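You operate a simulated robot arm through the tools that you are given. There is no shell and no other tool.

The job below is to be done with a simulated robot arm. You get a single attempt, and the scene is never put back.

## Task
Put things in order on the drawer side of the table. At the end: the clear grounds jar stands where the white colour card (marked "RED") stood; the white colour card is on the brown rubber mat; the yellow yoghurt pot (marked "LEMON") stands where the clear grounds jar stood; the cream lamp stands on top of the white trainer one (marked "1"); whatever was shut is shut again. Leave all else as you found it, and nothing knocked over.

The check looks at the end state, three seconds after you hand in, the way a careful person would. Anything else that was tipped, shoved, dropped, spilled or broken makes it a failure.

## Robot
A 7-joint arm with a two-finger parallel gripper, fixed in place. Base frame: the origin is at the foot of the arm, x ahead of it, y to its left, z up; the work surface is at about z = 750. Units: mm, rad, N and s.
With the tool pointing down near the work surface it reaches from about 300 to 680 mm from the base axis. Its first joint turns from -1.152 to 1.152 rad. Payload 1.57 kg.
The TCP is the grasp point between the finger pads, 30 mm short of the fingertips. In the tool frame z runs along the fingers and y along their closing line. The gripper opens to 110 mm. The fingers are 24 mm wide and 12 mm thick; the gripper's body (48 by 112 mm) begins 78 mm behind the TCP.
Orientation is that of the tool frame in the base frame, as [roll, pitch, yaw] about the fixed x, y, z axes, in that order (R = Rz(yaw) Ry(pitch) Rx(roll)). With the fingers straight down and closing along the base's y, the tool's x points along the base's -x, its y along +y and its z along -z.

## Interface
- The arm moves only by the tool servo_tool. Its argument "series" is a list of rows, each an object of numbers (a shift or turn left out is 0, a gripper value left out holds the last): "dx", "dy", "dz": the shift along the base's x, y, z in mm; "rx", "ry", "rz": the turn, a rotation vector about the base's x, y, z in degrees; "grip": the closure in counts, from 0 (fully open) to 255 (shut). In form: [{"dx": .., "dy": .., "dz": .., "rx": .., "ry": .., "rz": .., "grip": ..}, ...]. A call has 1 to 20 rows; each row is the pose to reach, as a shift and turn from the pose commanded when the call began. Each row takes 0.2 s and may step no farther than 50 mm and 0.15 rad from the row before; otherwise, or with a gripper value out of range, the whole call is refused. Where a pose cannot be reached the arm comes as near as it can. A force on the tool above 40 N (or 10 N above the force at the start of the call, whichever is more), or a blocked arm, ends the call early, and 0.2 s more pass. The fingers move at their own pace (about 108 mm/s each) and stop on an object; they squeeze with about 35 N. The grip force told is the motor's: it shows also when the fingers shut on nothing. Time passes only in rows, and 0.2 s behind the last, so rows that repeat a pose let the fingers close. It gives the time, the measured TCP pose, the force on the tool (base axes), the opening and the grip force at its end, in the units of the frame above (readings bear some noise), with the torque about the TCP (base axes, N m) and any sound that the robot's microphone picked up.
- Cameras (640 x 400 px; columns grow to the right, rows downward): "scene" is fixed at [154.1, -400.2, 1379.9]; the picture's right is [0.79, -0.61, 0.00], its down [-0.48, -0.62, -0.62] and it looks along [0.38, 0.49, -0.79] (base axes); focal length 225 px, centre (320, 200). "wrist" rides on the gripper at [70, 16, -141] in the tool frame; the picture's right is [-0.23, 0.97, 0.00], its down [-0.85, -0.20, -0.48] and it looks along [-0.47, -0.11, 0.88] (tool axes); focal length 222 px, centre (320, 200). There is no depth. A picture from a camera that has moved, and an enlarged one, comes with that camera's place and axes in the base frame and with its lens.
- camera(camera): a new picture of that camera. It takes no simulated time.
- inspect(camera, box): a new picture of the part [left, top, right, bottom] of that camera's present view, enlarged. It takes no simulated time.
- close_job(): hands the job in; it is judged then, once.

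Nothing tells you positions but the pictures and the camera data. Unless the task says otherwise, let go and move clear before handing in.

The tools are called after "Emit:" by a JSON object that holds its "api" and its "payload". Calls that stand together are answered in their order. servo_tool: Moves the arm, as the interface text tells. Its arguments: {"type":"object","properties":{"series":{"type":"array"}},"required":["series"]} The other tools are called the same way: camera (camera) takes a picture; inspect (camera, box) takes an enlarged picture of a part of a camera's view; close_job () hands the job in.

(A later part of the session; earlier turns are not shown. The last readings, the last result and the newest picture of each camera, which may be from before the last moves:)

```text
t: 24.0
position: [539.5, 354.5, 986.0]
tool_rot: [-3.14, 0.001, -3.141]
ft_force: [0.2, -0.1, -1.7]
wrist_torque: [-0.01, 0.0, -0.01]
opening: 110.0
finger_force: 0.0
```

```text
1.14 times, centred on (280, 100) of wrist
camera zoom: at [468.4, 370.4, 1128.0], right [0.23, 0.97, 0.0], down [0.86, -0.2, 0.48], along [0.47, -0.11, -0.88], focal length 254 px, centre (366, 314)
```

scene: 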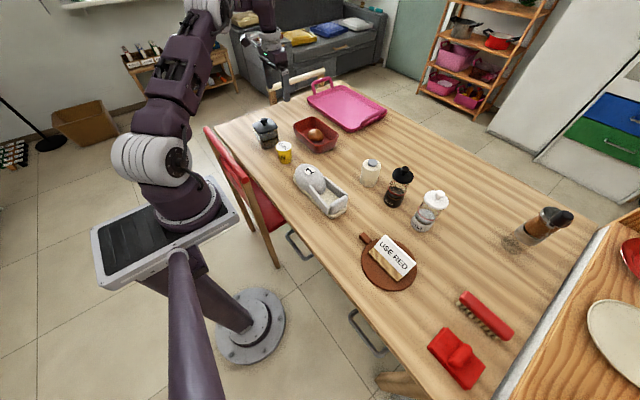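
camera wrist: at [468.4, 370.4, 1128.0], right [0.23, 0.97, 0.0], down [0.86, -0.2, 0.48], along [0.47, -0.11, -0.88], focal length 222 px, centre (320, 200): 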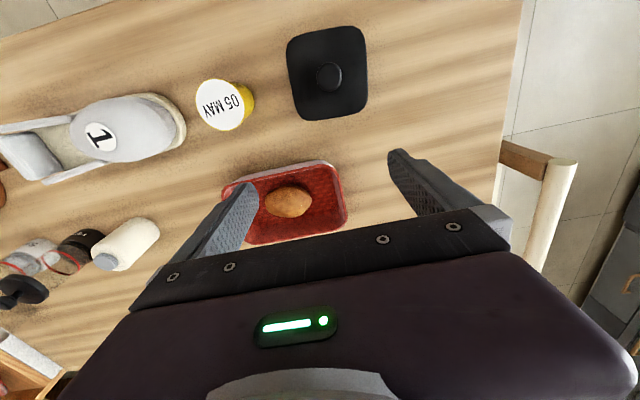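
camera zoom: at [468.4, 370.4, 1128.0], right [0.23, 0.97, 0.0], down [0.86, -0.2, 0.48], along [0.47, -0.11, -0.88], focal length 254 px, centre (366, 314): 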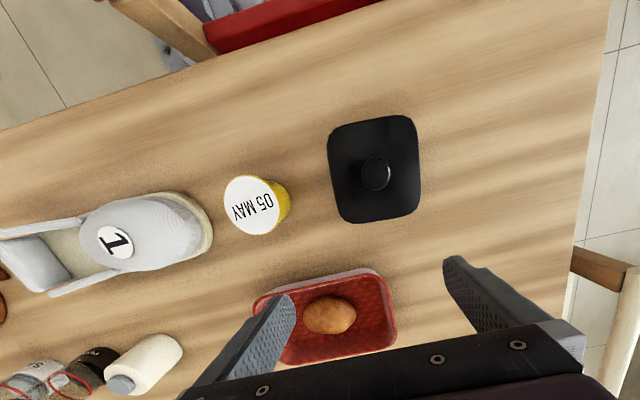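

A tilted grasp below the jar's lid would need room where the lamp stands now, so I'll move the lamp to the trainer first. I'm moving to look straight down on the lamp with the gripper turned to close along x.

Emit:
{"api": "servo_tool", "payload": {"series": [{"dx": 8, "dy": -42, "dz": 0, "rz": -8.2}, {"dx": 16, "dy": -85, "dz": 0, "rz": -16.4}, {"dx": 25, "dy": -128, "dz": 0, "rz": -24.6}, {"dx": 33, "dy": -171, "dz": 0, "rz": -32.8}, {"dx": 42, "dy": -214, "dz": 0, "rz": -41.0}, {"dx": 50, "dy": -256, "dz": 0, "rz": -49.2}, {"dx": 59, "dy": -299, "dz": 0, "rz": -57.4}, {"dx": 67, "dy": -342, "dz": 0, "rz": -65.6}, {"dx": 76, "dy": -385, "dz": 0, "rz": -73.8}, {"dx": 84, "dy": -428, "dz": -5, "rz": -82.0}, {"dx": 93, "dy": -470, "dz": -10, "rz": -90.0}, {"dx": 93, "dy": -470, "dz": -10, "rz": -90.0}]}}

Emit:
{"api": "camera", "payload": {"camera": "wrist"}}

Emit:
{"api": "inspect", "payload": {"camera": "wrist", "box": [240, 10, 400, 130]}}

```text
t: 26.6
position: [633.6, -116.5, 977.9]
tool_rot: [3.141, 0.001, 1.569]
ft_force: [-0.7, -0.2, 0.0]
wrist_torque: [0.02, -0.01, -0.02]
opening: 110.2
finger_force: 0.1
```

```text
taken
camera wrist: at [649.7, -47.1, 1119.2], right [0.97, -0.23, 0.0], down [-0.2, -0.85, 0.48], along [-0.11, -0.47, -0.88], focal length 222 px, centre (320, 200)
```

wrist: 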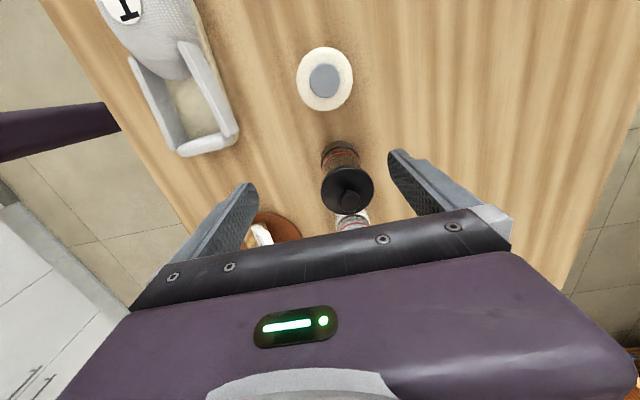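

```text
3.33 times, centred on (320, 70) of wrist
camera zoom: at [649.7, -47.1, 1119.2], right [0.97, -0.23, 0.0], down [-0.2, -0.85, 0.48], along [-0.11, -0.47, -0.88], focal length 740 px, centre (320, 633)
```

zoom: 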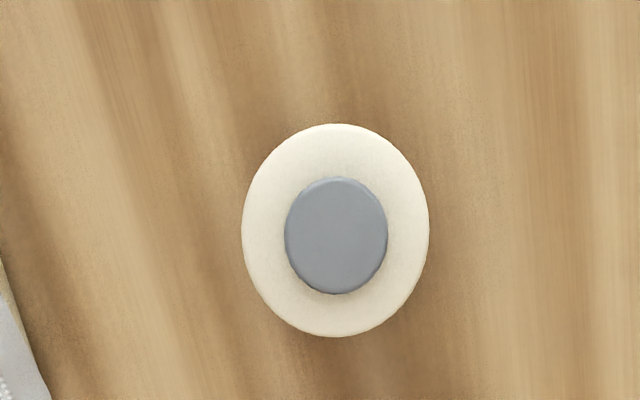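

The lamp is centred near (654, -50) and about 61 mm across, so it should fit the footbed. I'll centre over it and descend to grip its upper body.

Emit:
{"api": "servo_tool", "payload": {"series": [{"dx": 10, "dy": 33, "dz": 0}, {"dx": 20, "dy": 66, "dz": 0}, {"dx": 20, "dy": 66, "dz": -45}, {"dx": 20, "dy": 66, "dz": -90}, {"dx": 20, "dy": 66, "dz": -120}, {"dx": 20, "dy": 66, "dz": -135}, {"dx": 20, "dy": 66, "dz": -144}, {"dx": 20, "dy": 66, "dz": -144}]}}

Emit:
{"api": "inspect", "payload": {"camera": "scene", "box": [325, 120, 425, 200]}}

Emit:
{"api": "camera", "payload": {"camera": "wrist"}}

```text
t: 28.4
position: [655.5, -46.3, 834.9]
tool_rot: [3.141, 0.001, 1.57]
ft_force: [-0.2, -0.3, -0.1]
wrist_torque: [-0.01, 0.02, 0.03]
opening: 109.9
finger_force: 0.2
```

```text
5.00 times, centred on (375, 160) of scene
camera zoom: at [154.1, -400.2, 1379.9], right [0.79, -0.61, 0.0], down [-0.48, -0.62, -0.62], along [0.38, 0.49, -0.79], focal length 1125 px, centre (45, 400)
```

zoom: 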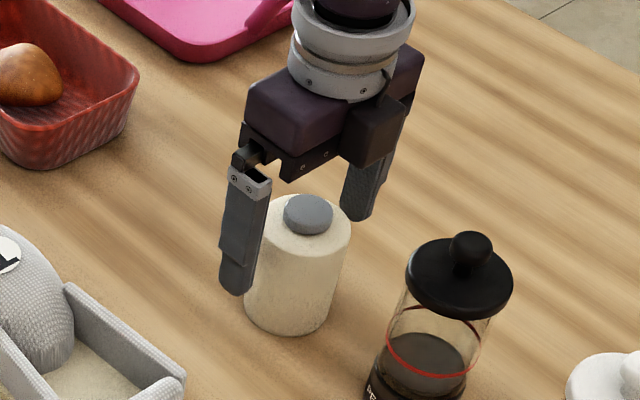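

```text
taken
camera wrist: at [670.8, 23.0, 976.9], right [0.97, -0.23, 0.0], down [-0.2, -0.85, 0.48], along [-0.11, -0.47, -0.88], focal length 222 px, centre (320, 200)
```

wrist: 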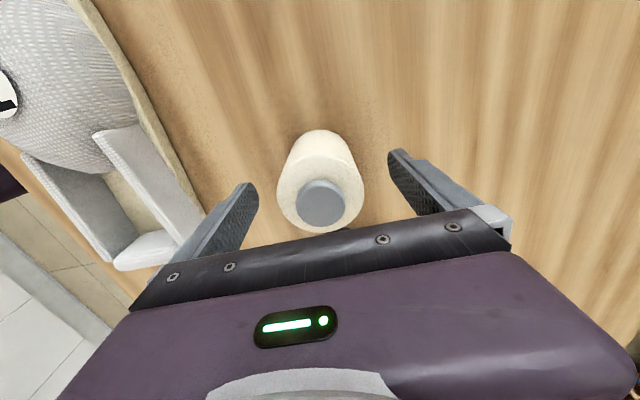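

The fingers straddle the lamp evenly. Closing gradually.

Emit:
{"api": "servo_tool", "payload": {"series": [{"grip": 60}, {"grip": 90}, {"grip": 102}, {"grip": 110}, {"grip": 118}, {"grip": 126}, {"grip": 255}, {"grip": 255}, {"grip": 255}]}}

Emit:
{"api": "inspect", "payload": {"camera": "scene", "box": [325, 120, 425, 200]}}

```text
t: 30.4
position: [655.5, -47.3, 836.0]
tool_rot: [-3.142, 0.0, 1.571]
ft_force: [-1.1, 0.6, 4.5]
wrist_torque: [0.0, 0.18, 0.02]
opening: 63.1
finger_force: 34.8
```

```text
5.00 times, centred on (375, 160) of scene
camera zoom: at [154.0, -400.2, 1379.9], right [0.79, -0.61, 0.0], down [-0.48, -0.62, -0.62], along [0.38, 0.49, -0.79], focal length 1125 px, centre (45, 400)
```

zoom: 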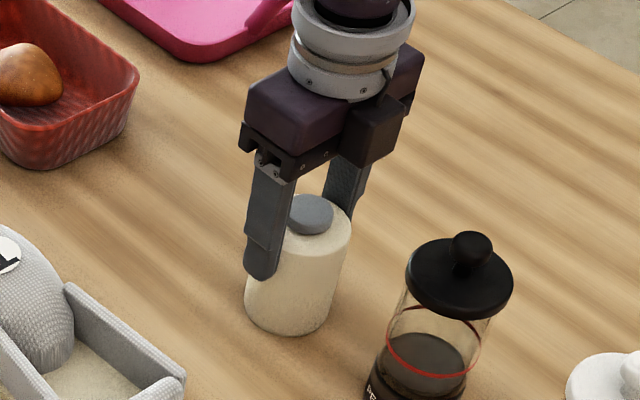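

Lamp gripped at 63.1 mm. Lifting, then moving beside the trainer so the camera looks straight down into the footbed.

Emit:
{"api": "servo_tool", "payload": {"series": [{"dz": 5}, {"dz": 30}, {"dz": 70}, {"dz": 110}, {"dz": 130}, {"dx": -45, "dy": -10, "dz": 130}, {"dx": -90, "dy": -25, "dz": 130}, {"dx": -130, "dy": -42, "dz": 130}, {"dx": -170, "dy": -60, "dz": 130}, {"dx": -200, "dy": -72, "dz": 130}, {"dx": -200, "dy": -72, "dz": 130}, {"dx": -200, "dy": -72, "dz": 130}]}}

Emit:
{"api": "camera", "payload": {"camera": "wrist"}}

Emit:
{"api": "inspect", "payload": {"camera": "wrist", "box": [240, 10, 440, 150]}}

Emit:
{"api": "camera", "payload": {"camera": "scene"}}

```text
t: 33.0
position: [449.7, -118.3, 966.6]
tool_rot: [3.141, 0.002, 1.57]
ft_force: [-0.1, 0.2, -2.4]
wrist_torque: [0.0, -0.01, 0.01]
opening: 63.0
finger_force: 35.5
```

```text
taken
camera wrist: at [465.1, -49.1, 1108.8], right [0.97, -0.23, 0.0], down [-0.2, -0.85, 0.48], along [-0.11, -0.47, -0.88], focal length 222 px, centre (320, 200)
```

wrist: 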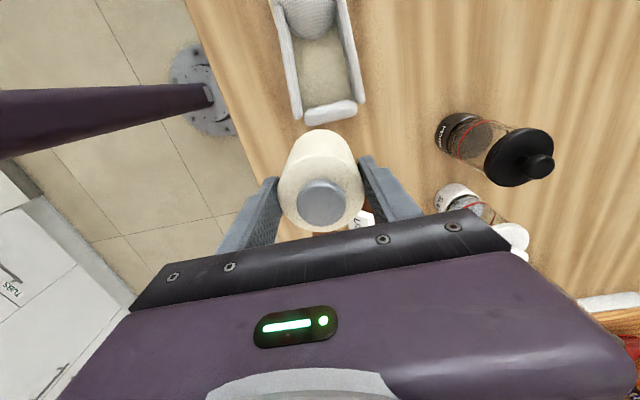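

```text
2.86 times, centred on (340, 80) of wrist
camera zoom: at [465.1, -49.1, 1108.8], right [0.97, -0.23, 0.0], down [-0.2, -0.85, 0.48], along [-0.11, -0.47, -0.88], focal length 635 px, centre (263, 543)
```

zoom: 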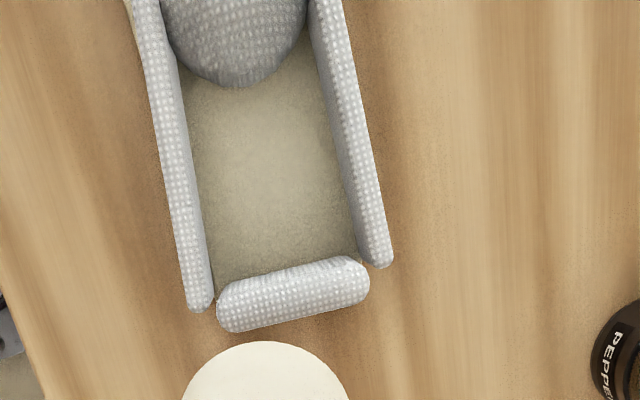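

```text
taken
```

scene: 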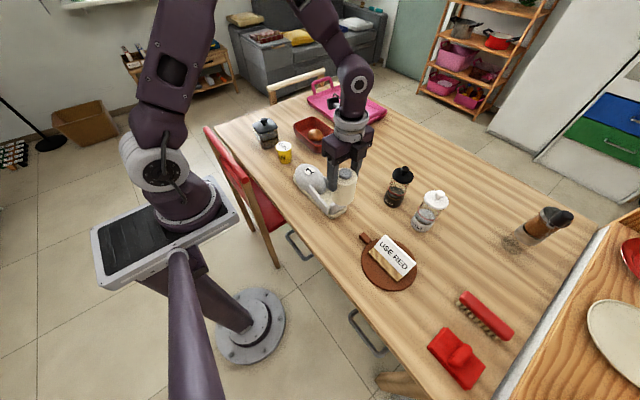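

Holding the lamp beside the trainer. I'll zoom in further on the footbed for accurate edge positions.

Emit:
{"api": "inspect", "payload": {"camera": "wrist", "box": [270, 20, 380, 130]}}

Emit:
{"api": "inspect", "payload": {"camera": "wrist", "box": [280, 40, 340, 90]}}

Emit:
{"api": "inspect", "payload": {"camera": "wrist", "box": [320, 40, 380, 90]}}

```text
3.64 times, centred on (325, 75) of wrist
camera zoom: at [465.1, -49.1, 1108.8], right [0.97, -0.23, 0.0], down [-0.2, -0.85, 0.48], along [-0.11, -0.47, -0.88], focal length 808 px, centre (302, 654)
```

zoom: 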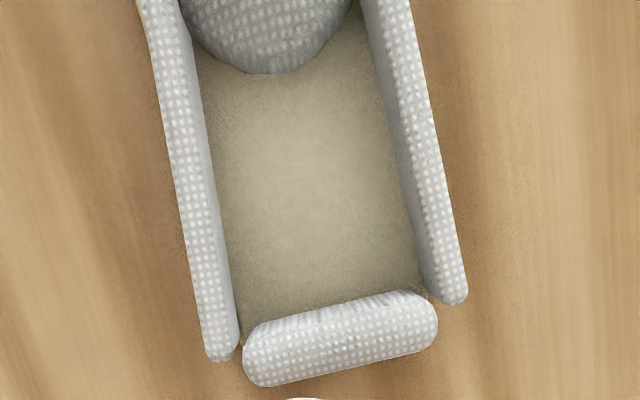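

```text
8.00 times, centred on (310, 65) of wrist
camera zoom: at [465.1, -49.1, 1108.8], right [0.97, -0.23, 0.0], down [-0.2, -0.85, 0.48], along [-0.11, -0.47, -0.88], focal length 1777 px, centre (400, 1280)
```

zoom: 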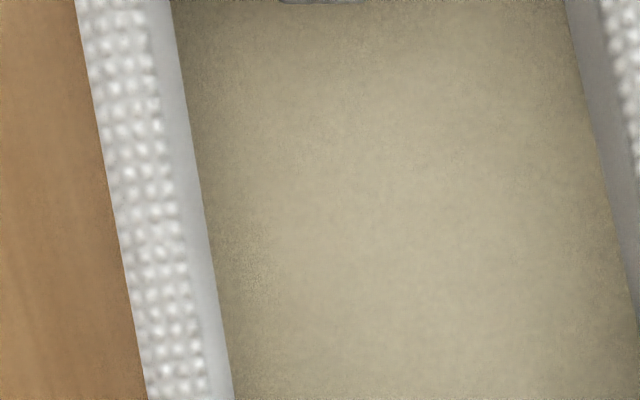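

```text
8.00 times, centred on (350, 65) of wrist
camera zoom: at [465.1, -49.1, 1108.8], right [0.97, -0.23, 0.0], down [-0.2, -0.85, 0.48], along [-0.11, -0.47, -0.88], focal length 1777 px, centre (80, 1280)
```

zoom: 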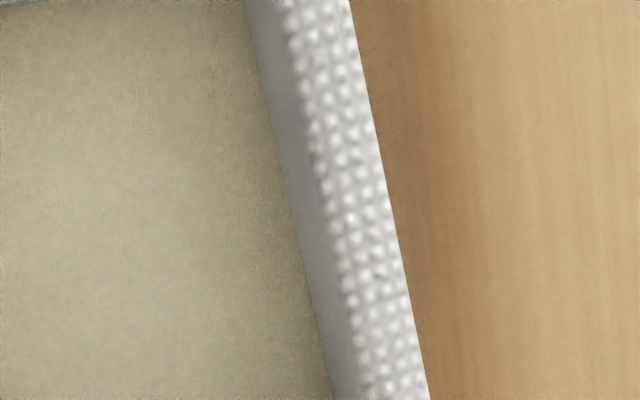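

Footbed inner walls are at x ≈ 434.6 and 502.6 near y = -50, giving a 68 mm clear width centred at x ≈ 468.6. I'll check the lamp's exact offset in the gripper.

Emit:
{"api": "inspect", "payload": {"camera": "wrist", "box": [260, 120, 380, 240]}}

```text
3.33 times, centred on (320, 180) of wrist
camera zoom: at [465.1, -49.1, 1108.8], right [0.97, -0.23, 0.0], down [-0.2, -0.85, 0.48], along [-0.11, -0.47, -0.88], focal length 740 px, centre (320, 267)
```

zoom: 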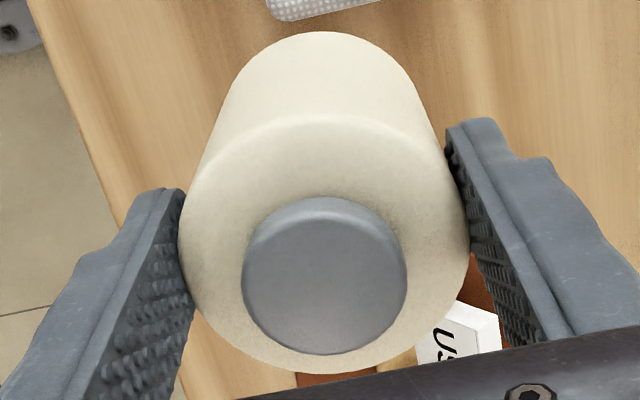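

The lamp is centred in the fingers, with its axis about 2 mm to the -y side of the tool. I'll move over the footbed, stay just above the wall tops, and verify the pose.

Emit:
{"api": "servo_tool", "payload": {"series": [{"dx": 10, "dy": 36, "dz": 0}, {"dx": 19.5, "dy": 72, "dz": 0}, {"dx": 19.5, "dy": 72, "dz": -25}, {"dx": 19.5, "dy": 72, "dz": -45}, {"dx": 19.5, "dy": 72, "dz": -58}, {"dx": 19.5, "dy": 72, "dz": -58}, {"dx": 19.5, "dy": 72, "dz": -58}]}}

Emit:
{"api": "camera", "payload": {"camera": "wrist"}}

Emit:
{"api": "inspect", "payload": {"camera": "scene", "box": [286, 138, 366, 218]}}

```text
t: 34.6
position: [472.0, -47.8, 908.1]
tool_rot: [-3.141, 0.0, 1.57]
ft_force: [0.6, 0.0, -2.9]
wrist_torque: [-0.01, 0.03, -0.02]
opening: 62.9
finger_force: 35.0
```

```text
taken
camera wrist: at [488.4, 21.6, 1049.6], right [0.97, -0.23, 0.0], down [-0.2, -0.85, 0.48], along [-0.11, -0.47, -0.88], focal length 222 px, centre (320, 200)
```

wrist: 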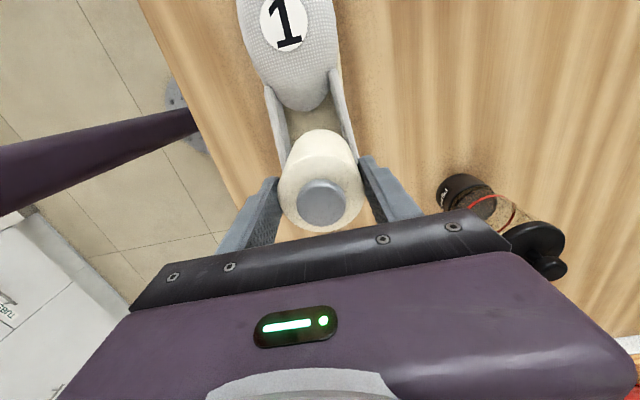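

```text
5.00 times, centred on (326, 178) of scene
camera zoom: at [154.1, -400.2, 1379.9], right [0.79, -0.61, 0.0], down [-0.48, -0.62, -0.62], along [0.38, 0.49, -0.79], focal length 1125 px, centre (290, 310)
```

zoom: 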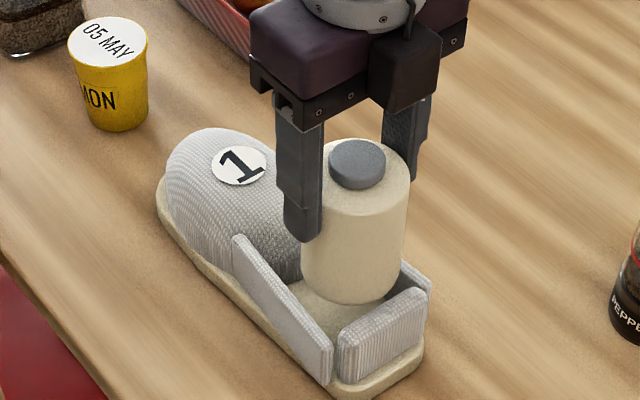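

The tool is at about x = 472.4 by the camera pose, some 4 mm past the footbed centre. I'll zoom to confirm before correcting.

Emit:
{"api": "inspect", "payload": {"camera": "wrist", "box": [250, 60, 370, 180]}}

Emit:
{"api": "inspect", "payload": {"camera": "scene", "box": [316, 168, 364, 218]}}

```text
3.33 times, centred on (310, 120) of wrist
camera zoom: at [488.4, 21.6, 1049.6], right [0.97, -0.23, 0.0], down [-0.2, -0.85, 0.48], along [-0.11, -0.47, -0.88], focal length 740 px, centre (353, 467)
```

zoom: 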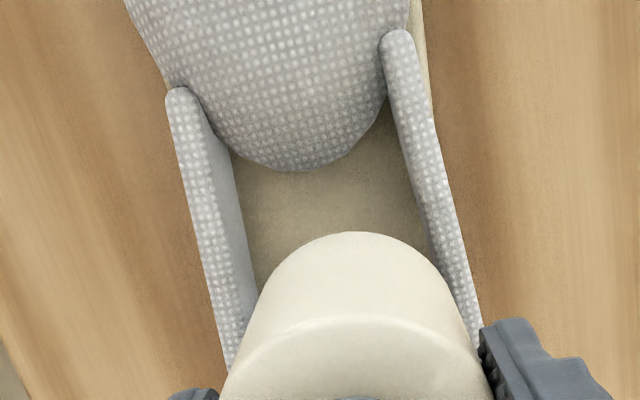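

```text
8.00 times, centred on (340, 193) of scene
camera zoom: at [154.1, -400.2, 1379.9], right [0.79, -0.61, 0.0], down [-0.48, -0.62, -0.62], along [0.38, 0.49, -0.79], focal length 1800 px, centre (160, 256)
```

zoom: 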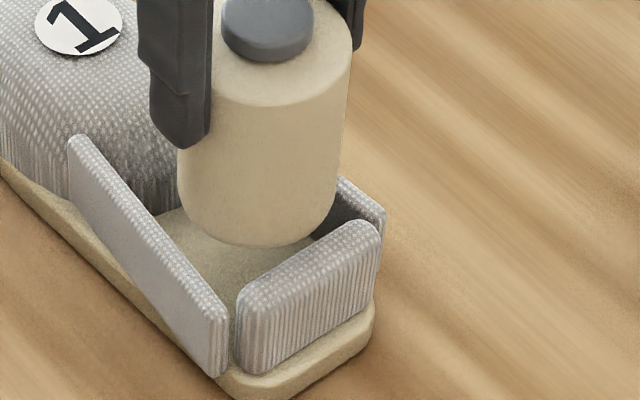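

Both views agree: the footbed centre is x ≈ 468.5, so I'll shift the lamp -4 mm in x and +3 mm in y, then recheck.

Emit:
{"api": "servo_tool", "payload": {"series": [{"dx": -4, "dy": 3, "dz": 0}, {"dx": -4, "dy": 3, "dz": 0}, {"dx": -4, "dy": 3, "dz": 0}]}}

Emit:
{"api": "camera", "payload": {"camera": "wrist"}}

Emit:
{"api": "inspect", "payload": {"camera": "wrist", "box": [250, 60, 370, 180]}}

```text
t: 35.4
position: [468.5, -44.1, 908.9]
tool_rot: [-3.141, 0.001, 1.572]
ft_force: [0.4, 0.9, -3.5]
wrist_torque: [0.0, -0.01, 0.0]
opening: 63.1
finger_force: 35.2
```

```text
taken
camera wrist: at [484.1, 24.7, 1049.4], right [0.97, -0.23, 0.0], down [-0.2, -0.85, 0.48], along [-0.11, -0.47, -0.88], focal length 222 px, centre (320, 200)
```

wrist: 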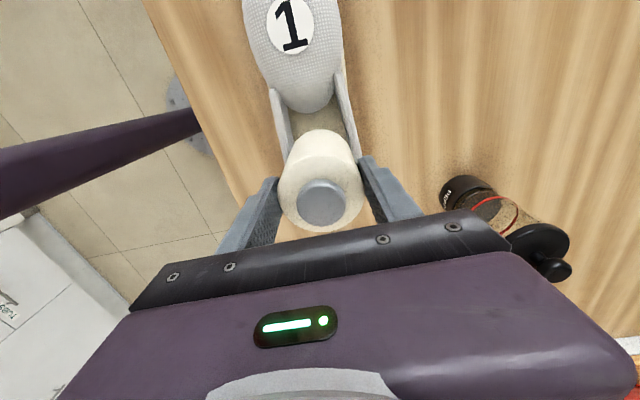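

```text
3.33 times, centred on (310, 120) of wrist
camera zoom: at [484.1, 24.7, 1049.4], right [0.97, -0.23, 0.0], down [-0.2, -0.85, 0.48], along [-0.11, -0.47, -0.88], focal length 740 px, centre (353, 467)
```

zoom: 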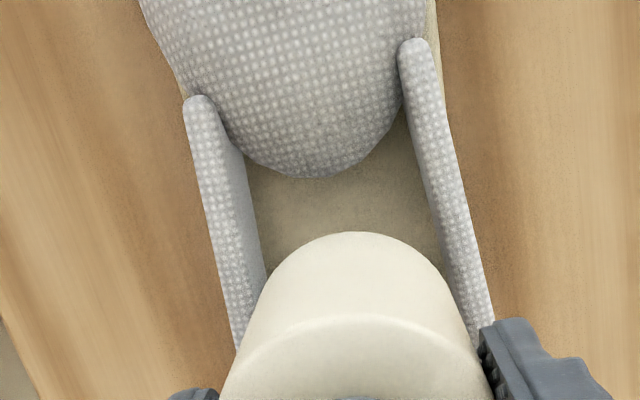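

Aligned to within about half a millimetre. Lowering into the footbed to just above the insole.

Emit:
{"api": "servo_tool", "payload": {"series": [{"dz": -10}, {"dz": -20}, {"dz": -30}, {"dz": -38}, {"dz": -44}, {"dz": -48}, {"dz": -48}]}}

Emit:
{"api": "inspect", "payload": {"camera": "scene", "box": [296, 148, 364, 218]}}

Emit:
{"api": "camera", "payload": {"camera": "wrist"}}

```text
t: 37.0
position: [470.0, -44.0, 860.0]
tool_rot: [-3.141, -0.001, 1.57]
ft_force: [-0.2, -0.5, -2.7]
wrist_torque: [-0.01, 0.01, 0.01]
opening: 62.8
finger_force: 34.5
```

```text
5.71 times, centred on (330, 183) of scene
camera zoom: at [154.1, -400.2, 1379.9], right [0.79, -0.61, 0.0], down [-0.48, -0.62, -0.62], along [0.38, 0.49, -0.79], focal length 1286 px, centre (263, 297)
```

zoom: 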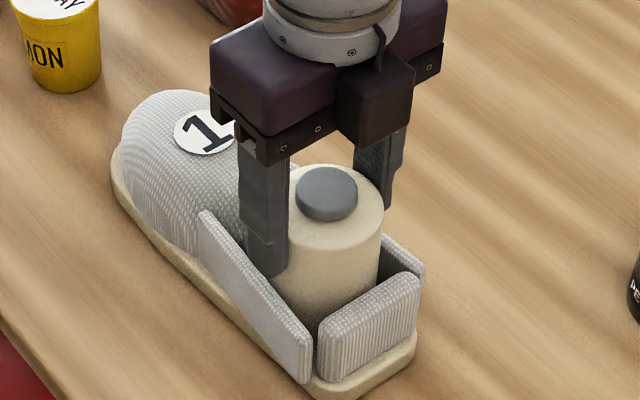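

```text
taken
camera wrist: at [485.2, 25.2, 1000.9], right [0.97, -0.23, 0.0], down [-0.2, -0.86, 0.48], along [-0.11, -0.47, -0.88], focal length 222 px, centre (320, 200)
```

wrist: 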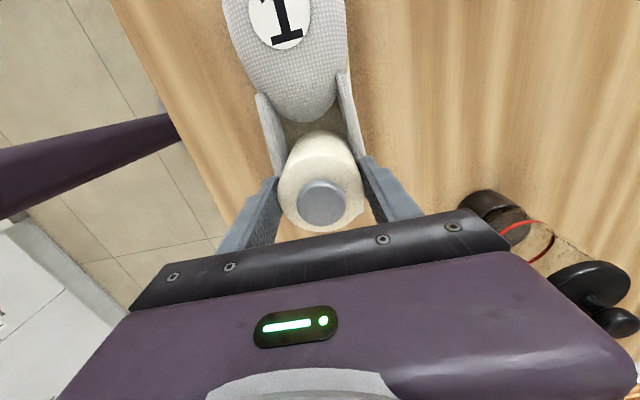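

No wall contact so far. I'll step down in small increments until it rests on the insole.

Emit:
{"api": "servo_tool", "payload": {"series": [{"dz": -1.5}, {"dz": -3}, {"dz": -4.5}, {"dz": -4.5}]}}

```text
t: 38.0
position: [469.6, -44.6, 856.2]
tool_rot: [-3.141, -0.002, 1.572]
ft_force: [-2.2, -0.7, 10.0]
wrist_torque: [-0.11, 0.22, -0.02]
opening: 63.2
finger_force: 34.7
```

It's resting on the insole at about z 770, as expected. Easing off and releasing slowly.

Emit:
{"api": "servo_tool", "payload": {"series": [{"dz": 0.7}, {"dz": 0.7, "grip": 104}, {"dz": 0.7, "grip": 96}, {"dz": 0.7, "grip": 80}, {"dz": 0.7, "grip": 60}, {"dz": 0.7, "grip": 60}]}}

Emit:
{"api": "inspect", "payload": {"camera": "scene", "box": [296, 148, 364, 218]}}

Emit:
{"api": "camera", "payload": {"camera": "wrist"}}

```text
t: 39.4
position: [469.5, -44.6, 855.6]
tool_rot: [-3.141, 0.0, 1.57]
ft_force: [-0.3, 0.5, 0.2]
wrist_torque: [-0.02, -0.03, 0.01]
opening: 84.0
finger_force: 0.0
```

```text
5.71 times, centred on (330, 183) of scene
camera zoom: at [154.1, -400.2, 1379.9], right [0.79, -0.61, 0.0], down [-0.48, -0.62, -0.62], along [0.38, 0.49, -0.79], focal length 1286 px, centre (263, 297)
```

zoom: 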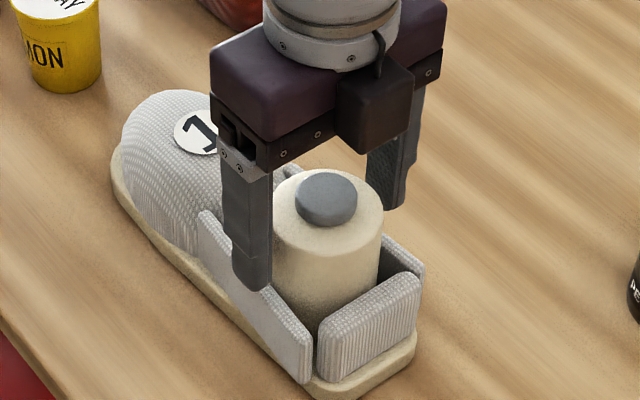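

```text
taken
camera wrist: at [484.9, 24.8, 997.8], right [0.97, -0.23, 0.0], down [-0.2, -0.85, 0.48], along [-0.11, -0.47, -0.88], focal length 222 px, centre (320, 200)
```

wrist: 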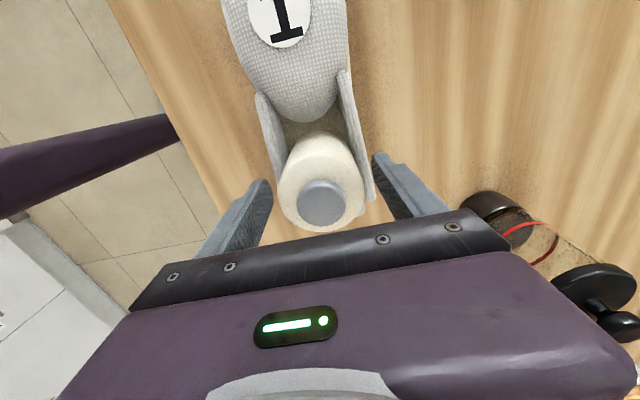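

The lamp stands upright in the trainer. I'll rise clear and move to a point above the pot, ready for the tilted jar grasp from the -y side.

Emit:
{"api": "servo_tool", "payload": {"series": [{"dz": 40, "grip": 60}, {"dz": 80}, {"dz": 125}, {"dx": -2, "dy": 40, "dz": 133, "rz": -1, "grip": 0}, {"dx": -4, "dy": 80, "dz": 133, "rz": -2}, {"dx": -6, "dy": 120, "dz": 133, "rz": -3}, {"dx": -8, "dy": 160, "dz": 133, "rz": -4}, {"dx": -10, "dy": 200, "dz": 133, "rz": -5}, {"dx": -12, "dy": 240, "dz": 133, "rz": -5.5}, {"dx": -12.5, "dy": 278, "dz": 133, "rz": -5.5}, {"dx": -12.5, "dy": 278, "dz": 133, "rz": -5.5}]}}

Emit:
{"api": "camera", "payload": {"camera": "wrist"}}

Emit:
{"api": "camera", "payload": {"camera": "scene"}}

```text
t: 41.8
position: [457.8, 234.3, 988.3]
tool_rot: [-3.14, 0.0, 1.474]
ft_force: [-0.6, 1.3, 0.9]
wrist_torque: [0.02, -0.03, -0.02]
opening: 110.2
finger_force: 0.0
```

```text
taken
camera wrist: at [479.6, 301.7, 1130.5], right [0.95, -0.32, 0.0], down [-0.28, -0.83, 0.48], along [-0.15, -0.45, -0.88], focal length 222 px, centre (320, 200)
```

wrist: 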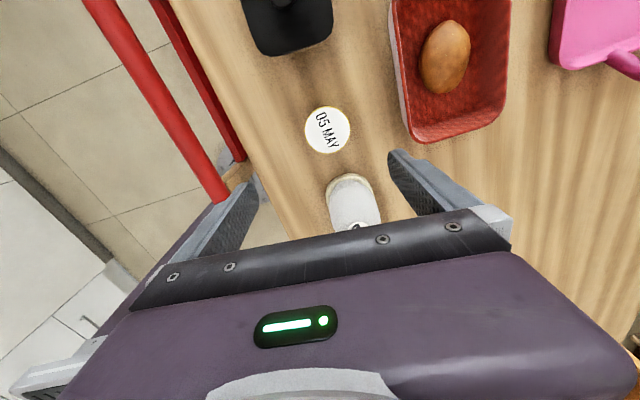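

```text
taken
```

scene: 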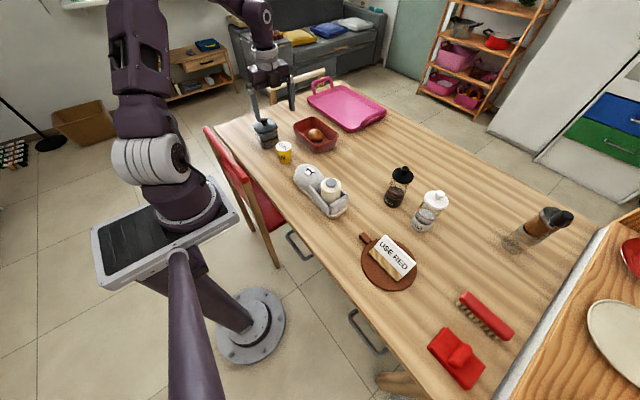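

Now I'll tilt the tool 40° so the fingers point toward the jar, staying at this safe height.

Emit:
{"api": "servo_tool", "payload": {"series": [{"rx": 7.96, "ry": -0.77}, {"rx": 15.93, "ry": -1.53}, {"rx": 23.9, "ry": -2.3}, {"rx": 31.85, "ry": -3.07}, {"rx": 39.82, "ry": -3.83}, {"rx": 39.82, "ry": -3.83}]}}

Emit:
{"api": "camera", "payload": {"camera": "wrist"}}

Emit:
{"api": "camera", "payload": {"camera": "scene"}}

```text
t: 43.2
position: [457.8, 233.1, 989.2]
tool_rot: [-3.141, -0.699, 1.475]
ft_force: [0.5, -1.1, -0.7]
wrist_torque: [-0.03, -0.01, -0.03]
opening: 110.0
finger_force: 0.1
```

```text
taken
camera wrist: at [468.8, 193.4, 1143.1], right [0.95, -0.27, -0.15], down [-0.29, -0.94, -0.18], along [-0.09, 0.22, -0.97], focal length 222 px, centre (320, 200)
```

wrist: 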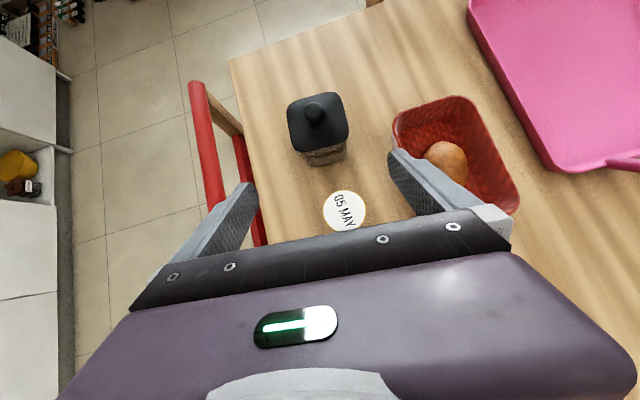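

```text
taken
```

scene: 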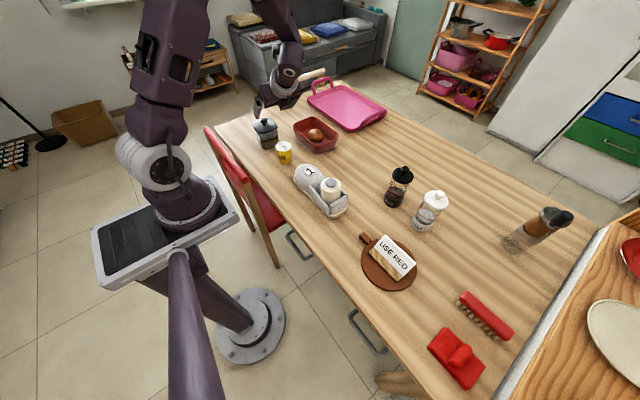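

The tilt worked and the arm holds the pose. I'll zoom on the jar from this new angle to see its body below the lid.

Emit:
{"api": "inspect", "payload": {"camera": "wrist", "box": [260, 80, 380, 180]}}

Emit:
{"api": "inspect", "payload": {"camera": "wrist", "box": [290, 160, 400, 240]}}

```text
4.00 times, centred on (320, 130) of wrist
camera zoom: at [468.8, 193.4, 1143.1], right [0.95, -0.27, -0.15], down [-0.29, -0.94, -0.18], along [-0.09, 0.22, -0.97], focal length 888 px, centre (320, 480)
```

zoom: 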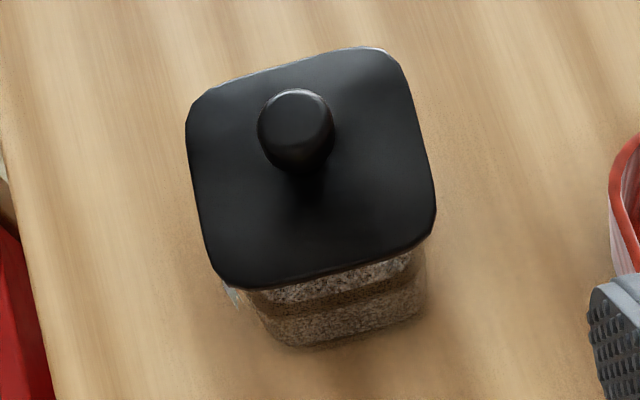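

```text
5.00 times, centred on (345, 200) of wrist
camera zoom: at [468.8, 193.4, 1143.1], right [0.95, -0.27, -0.15], down [-0.29, -0.94, -0.18], along [-0.09, 0.22, -0.97], focal length 1111 px, centre (195, 200)
```

zoom: 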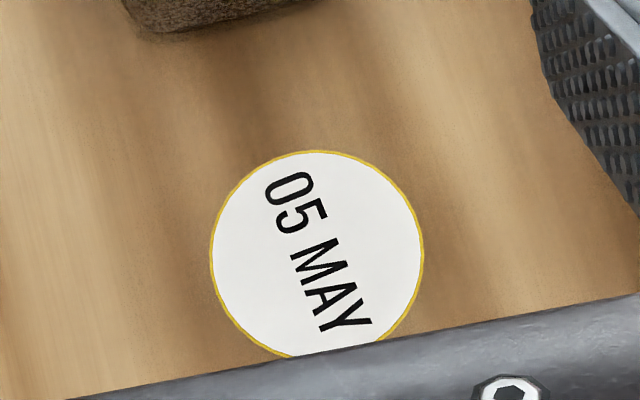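

The view confirms the grasp geometry. I'll move down to a pre-grasp point about 110 mm back along the finger axis and check alignment.

Emit:
{"api": "servo_tool", "payload": {"series": [{"dx": 2, "dy": 18, "dz": -40}, {"dx": 3.5, "dy": 36, "dz": -80}, {"dx": 5.2, "dy": 52, "dz": -120}, {"dx": 5.2, "dy": 52, "dz": -120}]}}

Emit:
{"api": "camera", "payload": {"camera": "wrist"}}

Emit:
{"api": "inspect", "payload": {"camera": "scene", "box": [220, 70, 340, 170]}}

```text
t: 44.2
position: [460.8, 284.5, 865.1]
tool_rot: [-3.141, -0.697, 1.474]
ft_force: [-0.7, -0.1, 0.2]
wrist_torque: [-0.02, 0.02, -0.02]
opening: 109.8
finger_force: 0.1
```

```text
taken
camera wrist: at [472.4, 245.4, 1018.6], right [0.95, -0.27, -0.15], down [-0.29, -0.94, -0.18], along [-0.09, 0.22, -0.97], focal length 222 px, centre (320, 200)
```

wrist: 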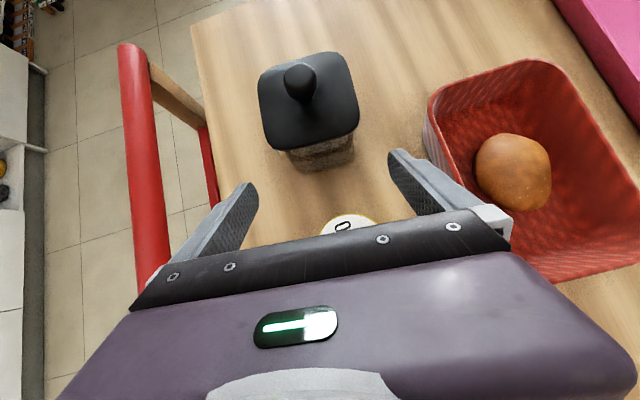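

```text
4.00 times, centred on (280, 120) of scene
camera zoom: at [154.1, -400.2, 1379.9], right [0.79, -0.61, 0.0], down [-0.48, -0.62, -0.62], along [0.38, 0.49, -0.79], focal length 900 px, centre (480, 520)
```

zoom: 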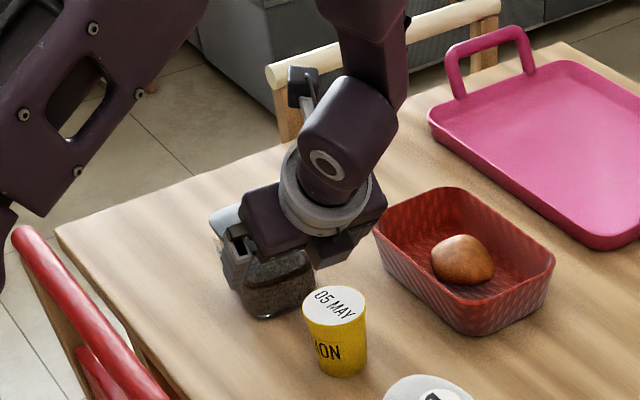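

I'll let the arm settle, then check the jar's position relative to the fingers again.

Emit:
{"api": "servo_tool", "payload": {"series": [{"dz": 0}, {"dz": 0}, {"dz": 0}]}}

Emit:
{"api": "inspect", "payload": {"camera": "wrist", "box": [240, 40, 380, 180]}}

```text
t: 45.0
position: [460.5, 283.8, 866.2]
tool_rot: [3.141, -0.698, 1.473]
ft_force: [0.4, 1.0, 0.9]
wrist_torque: [0.02, 0.01, -0.01]
opening: 110.2
finger_force: 0.1
```

```text
2.86 times, centred on (310, 110) of wrist
camera zoom: at [472.4, 245.2, 1019.0], right [0.95, -0.27, -0.15], down [-0.29, -0.94, -0.18], along [-0.09, 0.22, -0.97], focal length 635 px, centre (349, 457)
```

zoom: 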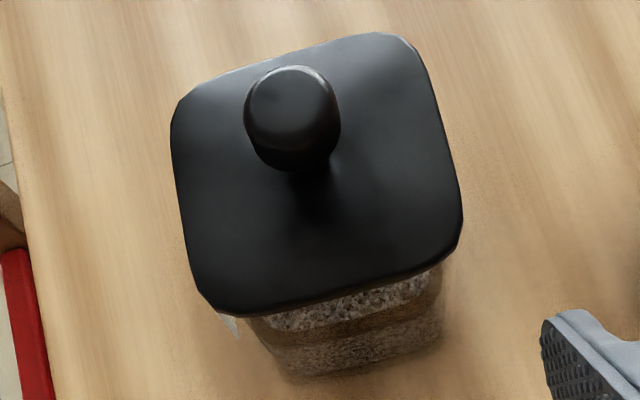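

Alignment holds. I'm advancing along the finger axis to 40 mm short of the grasp, then rechecking.

Emit:
{"api": "servo_tool", "payload": {"series": [{"dx": 2, "dy": 16, "dz": -17}, {"dx": 3.7, "dy": 31, "dz": -33}, {"dx": 5.2, "dy": 46, "dz": -49}, {"dx": 5.2, "dy": 46, "dz": -49}, {"dx": 5.2, "dy": 46, "dz": -49}]}}

Emit:
{"api": "camera", "payload": {"camera": "wrist"}}

Emit:
{"api": "inspect", "payload": {"camera": "scene", "box": [230, 90, 310, 170]}}

```text
t: 46.2
position: [464.6, 327.8, 819.5]
tool_rot: [-3.141, -0.699, 1.474]
ft_force: [0.2, 0.1, 0.7]
wrist_torque: [0.01, 0.01, 0.0]
opening: 110.0
finger_force: 0.0
```

```text
taken
camera wrist: at [477.5, 288.7, 971.9], right [0.95, -0.27, -0.15], down [-0.29, -0.94, -0.18], along [-0.09, 0.22, -0.97], focal length 222 px, centre (320, 200)
```

wrist: 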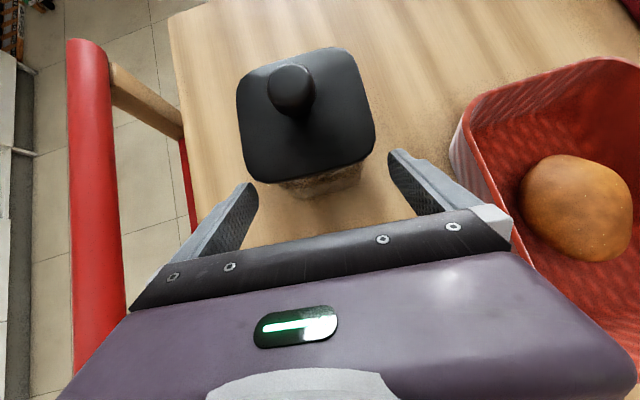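

```text
5.00 times, centred on (270, 130) of scene
camera zoom: at [154.1, -400.2, 1379.9], right [0.79, -0.61, 0.0], down [-0.48, -0.62, -0.62], along [0.38, 0.49, -0.79], focal length 1125 px, centre (570, 550)
```

zoom: 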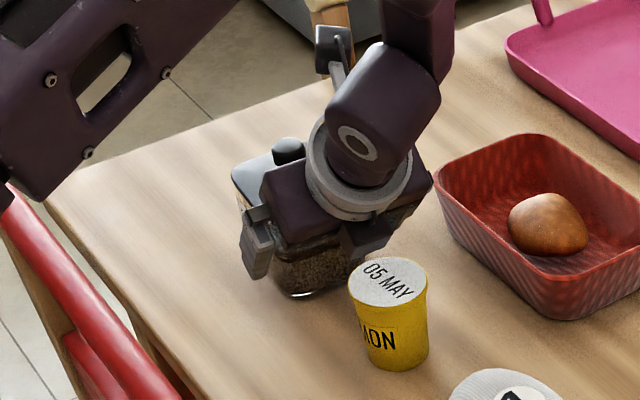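

Zooming in to verify the side clearances between the fingers and the lid.

Emit:
{"api": "inspect", "payload": {"camera": "wrist", "box": [220, 40, 420, 220]}}

```text
2.22 times, centred on (320, 130) of wrist
camera zoom: at [477.5, 288.7, 971.9], right [0.95, -0.27, -0.15], down [-0.29, -0.94, -0.18], along [-0.09, 0.22, -0.97], focal length 494 px, centre (320, 356)
```

zoom: 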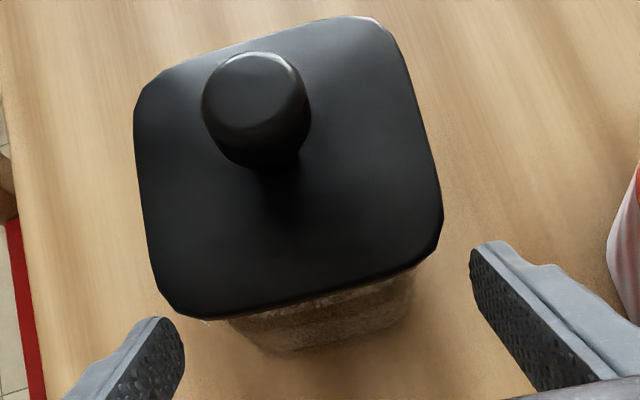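

The jar is centred between the fingers to within half a millimetre. Final advance of about 28 mm forward and 32 mm down.

Emit:
{"api": "servo_tool", "payload": {"series": [{"dx": 0.9, "dy": 9.2, "dz": -10.8}, {"dx": 1.8, "dy": 18.4, "dz": -21.6}, {"dx": 2.65, "dy": 27.6, "dz": -32}, {"dx": 2.65, "dy": 27.6, "dz": -32}, {"dx": 2.65, "dy": 27.6, "dz": -32}]}}

Emit:
{"api": "camera", "payload": {"camera": "wrist"}}

Emit:
{"api": "inspect", "payload": {"camera": "scene", "box": [230, 90, 310, 170]}}

```text
t: 47.4
position: [469.0, 358.7, 787.9]
tool_rot: [3.142, -0.699, 1.474]
ft_force: [-0.2, 1.8, 4.4]
wrist_torque: [-0.38, 0.02, 0.03]
opening: 109.9
finger_force: 0.1
```

```text
taken
camera wrist: at [480.9, 319.1, 941.2], right [0.95, -0.27, -0.15], down [-0.29, -0.94, -0.18], along [-0.09, 0.22, -0.97], focal length 222 px, centre (320, 200)
```

wrist: 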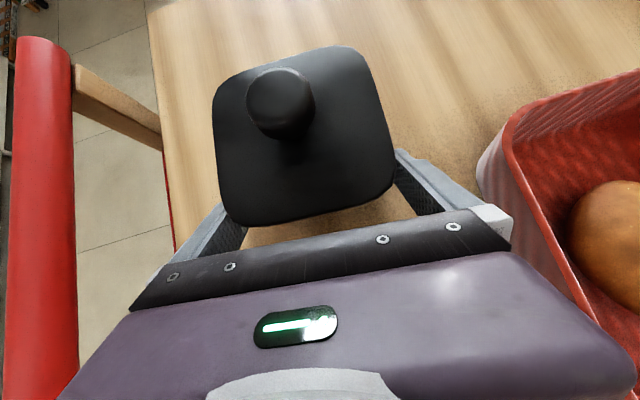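

```text
5.00 times, centred on (270, 130) of scene
camera zoom: at [154.0, -400.2, 1379.9], right [0.79, -0.61, 0.0], down [-0.48, -0.62, -0.62], along [0.38, 0.49, -0.79], focal length 1125 px, centre (570, 550)
```

zoom: 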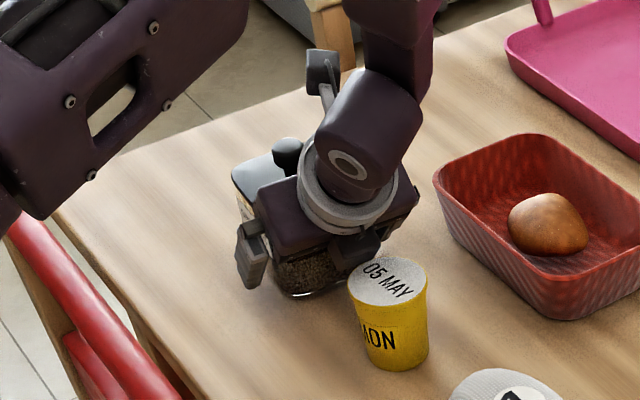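

The force readings (4.4 N up, torque -0.38) indicate the gripper's underside is touching the pot. I'll back straight out along the same path and check.

Emit:
{"api": "servo_tool", "payload": {"series": [{"dx": -0.9, "dy": -9.2, "dz": 10.8}, {"dx": -1.8, "dy": -18.4, "dz": 21.6}, {"dx": -2.65, "dy": -27.6, "dz": 32}, {"dx": -5, "dy": -45, "dz": 55}, {"dx": -7.8, "dy": -72, "dz": 90}, {"dx": -7.8, "dy": -80, "dz": 130}, {"dx": -7.8, "dy": -80, "dz": 175}, {"dx": -7.8, "dy": -80, "dz": 200}]}}

Emit:
{"api": "inspect", "payload": {"camera": "scene", "box": [230, 100, 310, 180]}}

Emit:
{"api": "camera", "payload": {"camera": "wrist"}}

```text
t: 49.2
position: [459.0, 277.0, 990.6]
tool_rot: [-3.141, -0.698, 1.476]
ft_force: [0.2, 0.4, -0.3]
wrist_torque: [0.01, -0.06, 0.03]
opening: 109.9
finger_force: 0.0
```

```text
5.00 times, centred on (270, 140) of scene
camera zoom: at [154.1, -400.2, 1379.9], right [0.79, -0.61, 0.0], down [-0.48, -0.62, -0.62], along [0.38, 0.49, -0.79], focal length 1125 px, centre (570, 500)
```

zoom: 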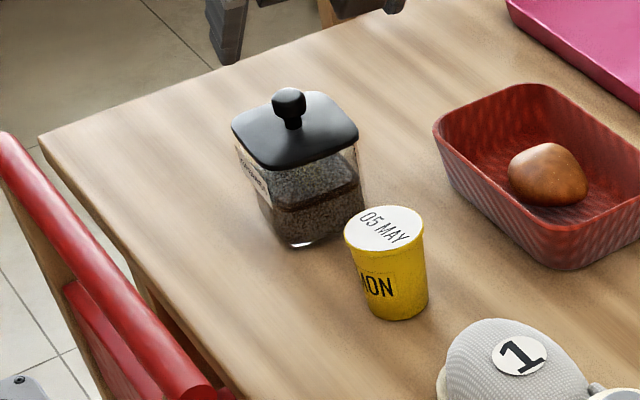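

```text
taken
camera wrist: at [471.4, 237.6, 1144.2], right [0.95, -0.27, -0.15], down [-0.29, -0.94, -0.18], along [-0.09, 0.22, -0.97], focal length 222 px, centre (320, 200)
```

wrist: 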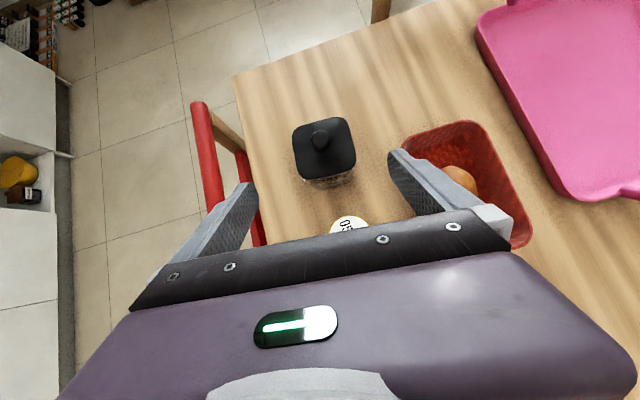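

The pot and jar are undisturbed, but the pot blocks this tilted approach. I'll first set the pot aside in a free spot near (540, -170), so I'm untilting the tool and lining up over the pot.

Emit:
{"api": "servo_tool", "payload": {"series": [{"rx": -7.96, "ry": 0.77, "dy": -20, "dx": -3}, {"rx": -15.93, "ry": 1.53, "dy": -42, "dx": -6}, {"rx": -23.9, "ry": 2.3, "dy": -64, "dx": -9}, {"rx": -31.85, "ry": 3.07, "dy": -86, "dx": -12}, {"rx": -39.82, "ry": 3.83, "dy": -107, "dx": -14, "dz": -20}, {"rx": -39.82, "ry": 3.83, "dy": -107, "dx": -14, "dz": -30}, {"rx": -39.82, "ry": 3.83, "dy": -107, "dx": -14, "dz": -30}]}}

Emit:
{"api": "camera", "payload": {"camera": "wrist"}}

Emit:
{"api": "inspect", "payload": {"camera": "wrist", "box": [260, 20, 400, 140]}}

```text
t: 50.8
position: [447.0, 170.8, 957.4]
tool_rot: [-3.141, 0.003, 1.475]
ft_force: [-1.1, 0.8, -0.6]
wrist_torque: [0.02, 0.01, -0.03]
opening: 110.0
finger_force: 0.1
```

```text
taken
camera wrist: at [468.8, 238.9, 1099.9], right [0.95, -0.32, 0.0], down [-0.28, -0.83, 0.48], along [-0.15, -0.45, -0.88], focal length 222 px, centre (320, 200)
```

wrist: 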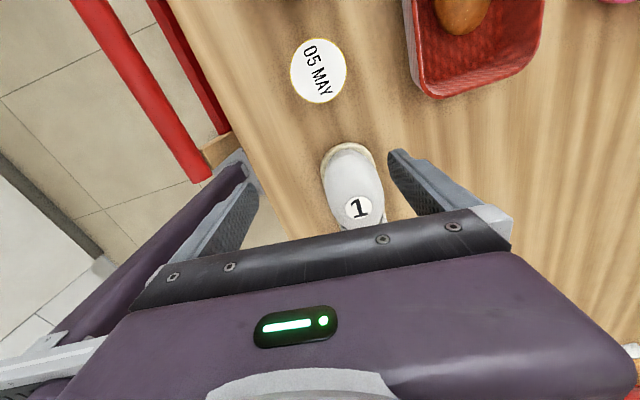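

```text
3.33 times, centred on (330, 80) of wrist
camera zoom: at [468.8, 238.9, 1099.9], right [0.95, -0.32, 0.0], down [-0.28, -0.83, 0.48], along [-0.15, -0.45, -0.88], focal length 740 px, centre (287, 600)
```

zoom: 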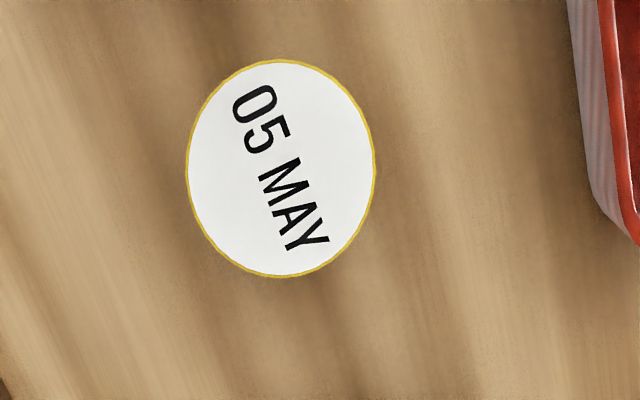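

I'll compare the pot's position against the earlier scene picture, using the identical zoom box.

Emit:
{"api": "inspect", "payload": {"camera": "scene", "box": [258, 132, 322, 172]}}

Emit:
{"api": "inspect", "payload": {"camera": "scene", "box": [240, 112, 304, 152]}}

```text
10.00 times, centred on (290, 152) of scene
camera zoom: at [154.1, -400.2, 1379.9], right [0.79, -0.61, 0.0], down [-0.48, -0.62, -0.62], along [0.38, 0.49, -0.79], focal length 2250 px, centre (620, 680)
```

zoom: 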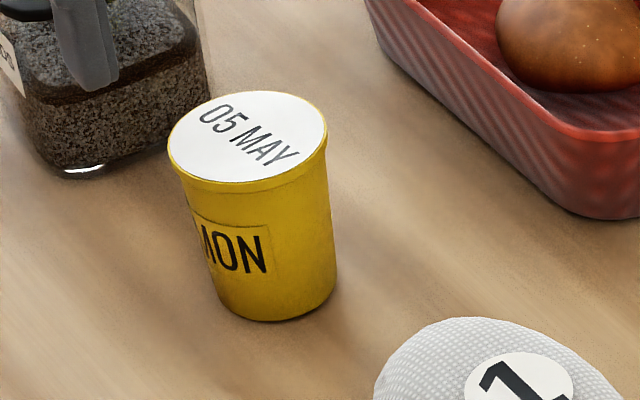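

```text
10.00 times, centred on (272, 132) of scene
camera zoom: at [154.1, -400.2, 1379.9], right [0.79, -0.61, 0.0], down [-0.48, -0.62, -0.62], along [0.38, 0.49, -0.79], focal length 2250 px, centre (800, 880)
```

zoom: 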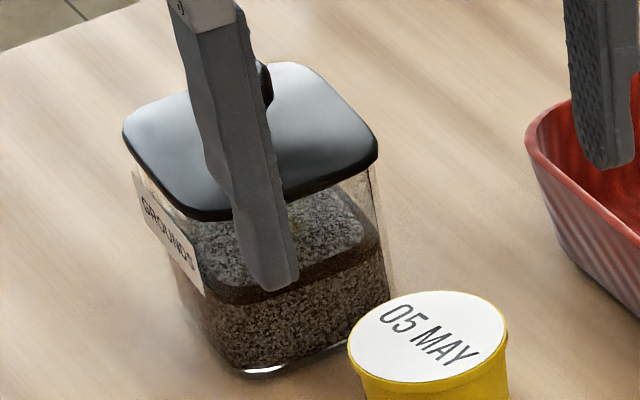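

The pot slid about 4 mm during that brief contact but is upright, and it gets moved anyway; the jar is unmoved. Now I'll position over the pot and descend to grip its rim.

Emit:
{"api": "servo_tool", "payload": {"series": [{"dx": 12, "dy": 37}, {"dx": 23.3, "dy": 74.3}, {"dx": 23.3, "dy": 74.3, "dz": -45}, {"dx": 23.3, "dy": 74.3, "dz": -90}, {"dx": 23.3, "dy": 74.3, "dz": -120}, {"dx": 23.3, "dy": 74.3, "dz": -139}, {"dx": 23.3, "dy": 74.3, "dz": -139}]}}

Emit:
{"api": "camera", "payload": {"camera": "wrist"}}

Emit:
{"api": "inspect", "payload": {"camera": "scene", "box": [250, 100, 330, 180]}}

```text
t: 52.4
position: [470.3, 245.8, 817.9]
tool_rot: [-3.141, 0.0, 1.475]
ft_force: [-0.4, 0.2, -0.1]
wrist_torque: [0.0, -0.02, -0.03]
opening: 110.1
finger_force: 0.1
```

```text
taken
camera wrist: at [493.6, 313.2, 959.5], right [0.95, -0.32, 0.0], down [-0.28, -0.83, 0.48], along [-0.15, -0.45, -0.88], focal length 222 px, centre (320, 200)
```

wrist: 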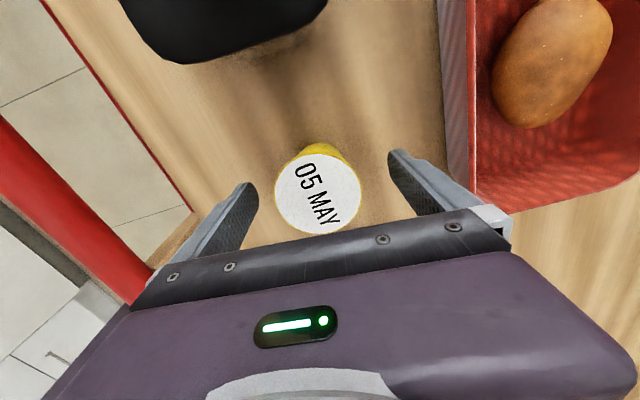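

```text
5.00 times, centred on (290, 140) of scene
camera zoom: at [154.1, -400.2, 1379.9], right [0.79, -0.61, 0.0], down [-0.48, -0.62, -0.62], along [0.38, 0.49, -0.79], focal length 1125 px, centre (470, 500)
```

zoom: 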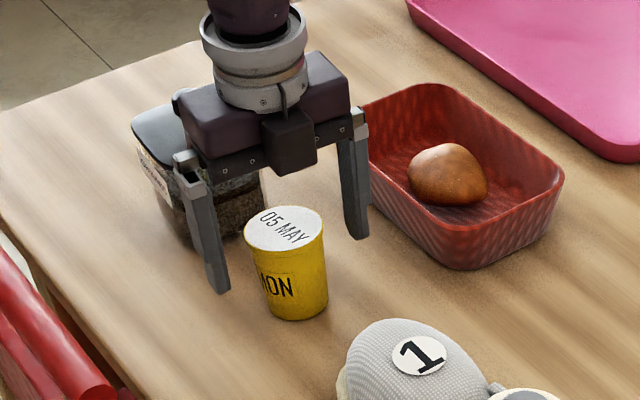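

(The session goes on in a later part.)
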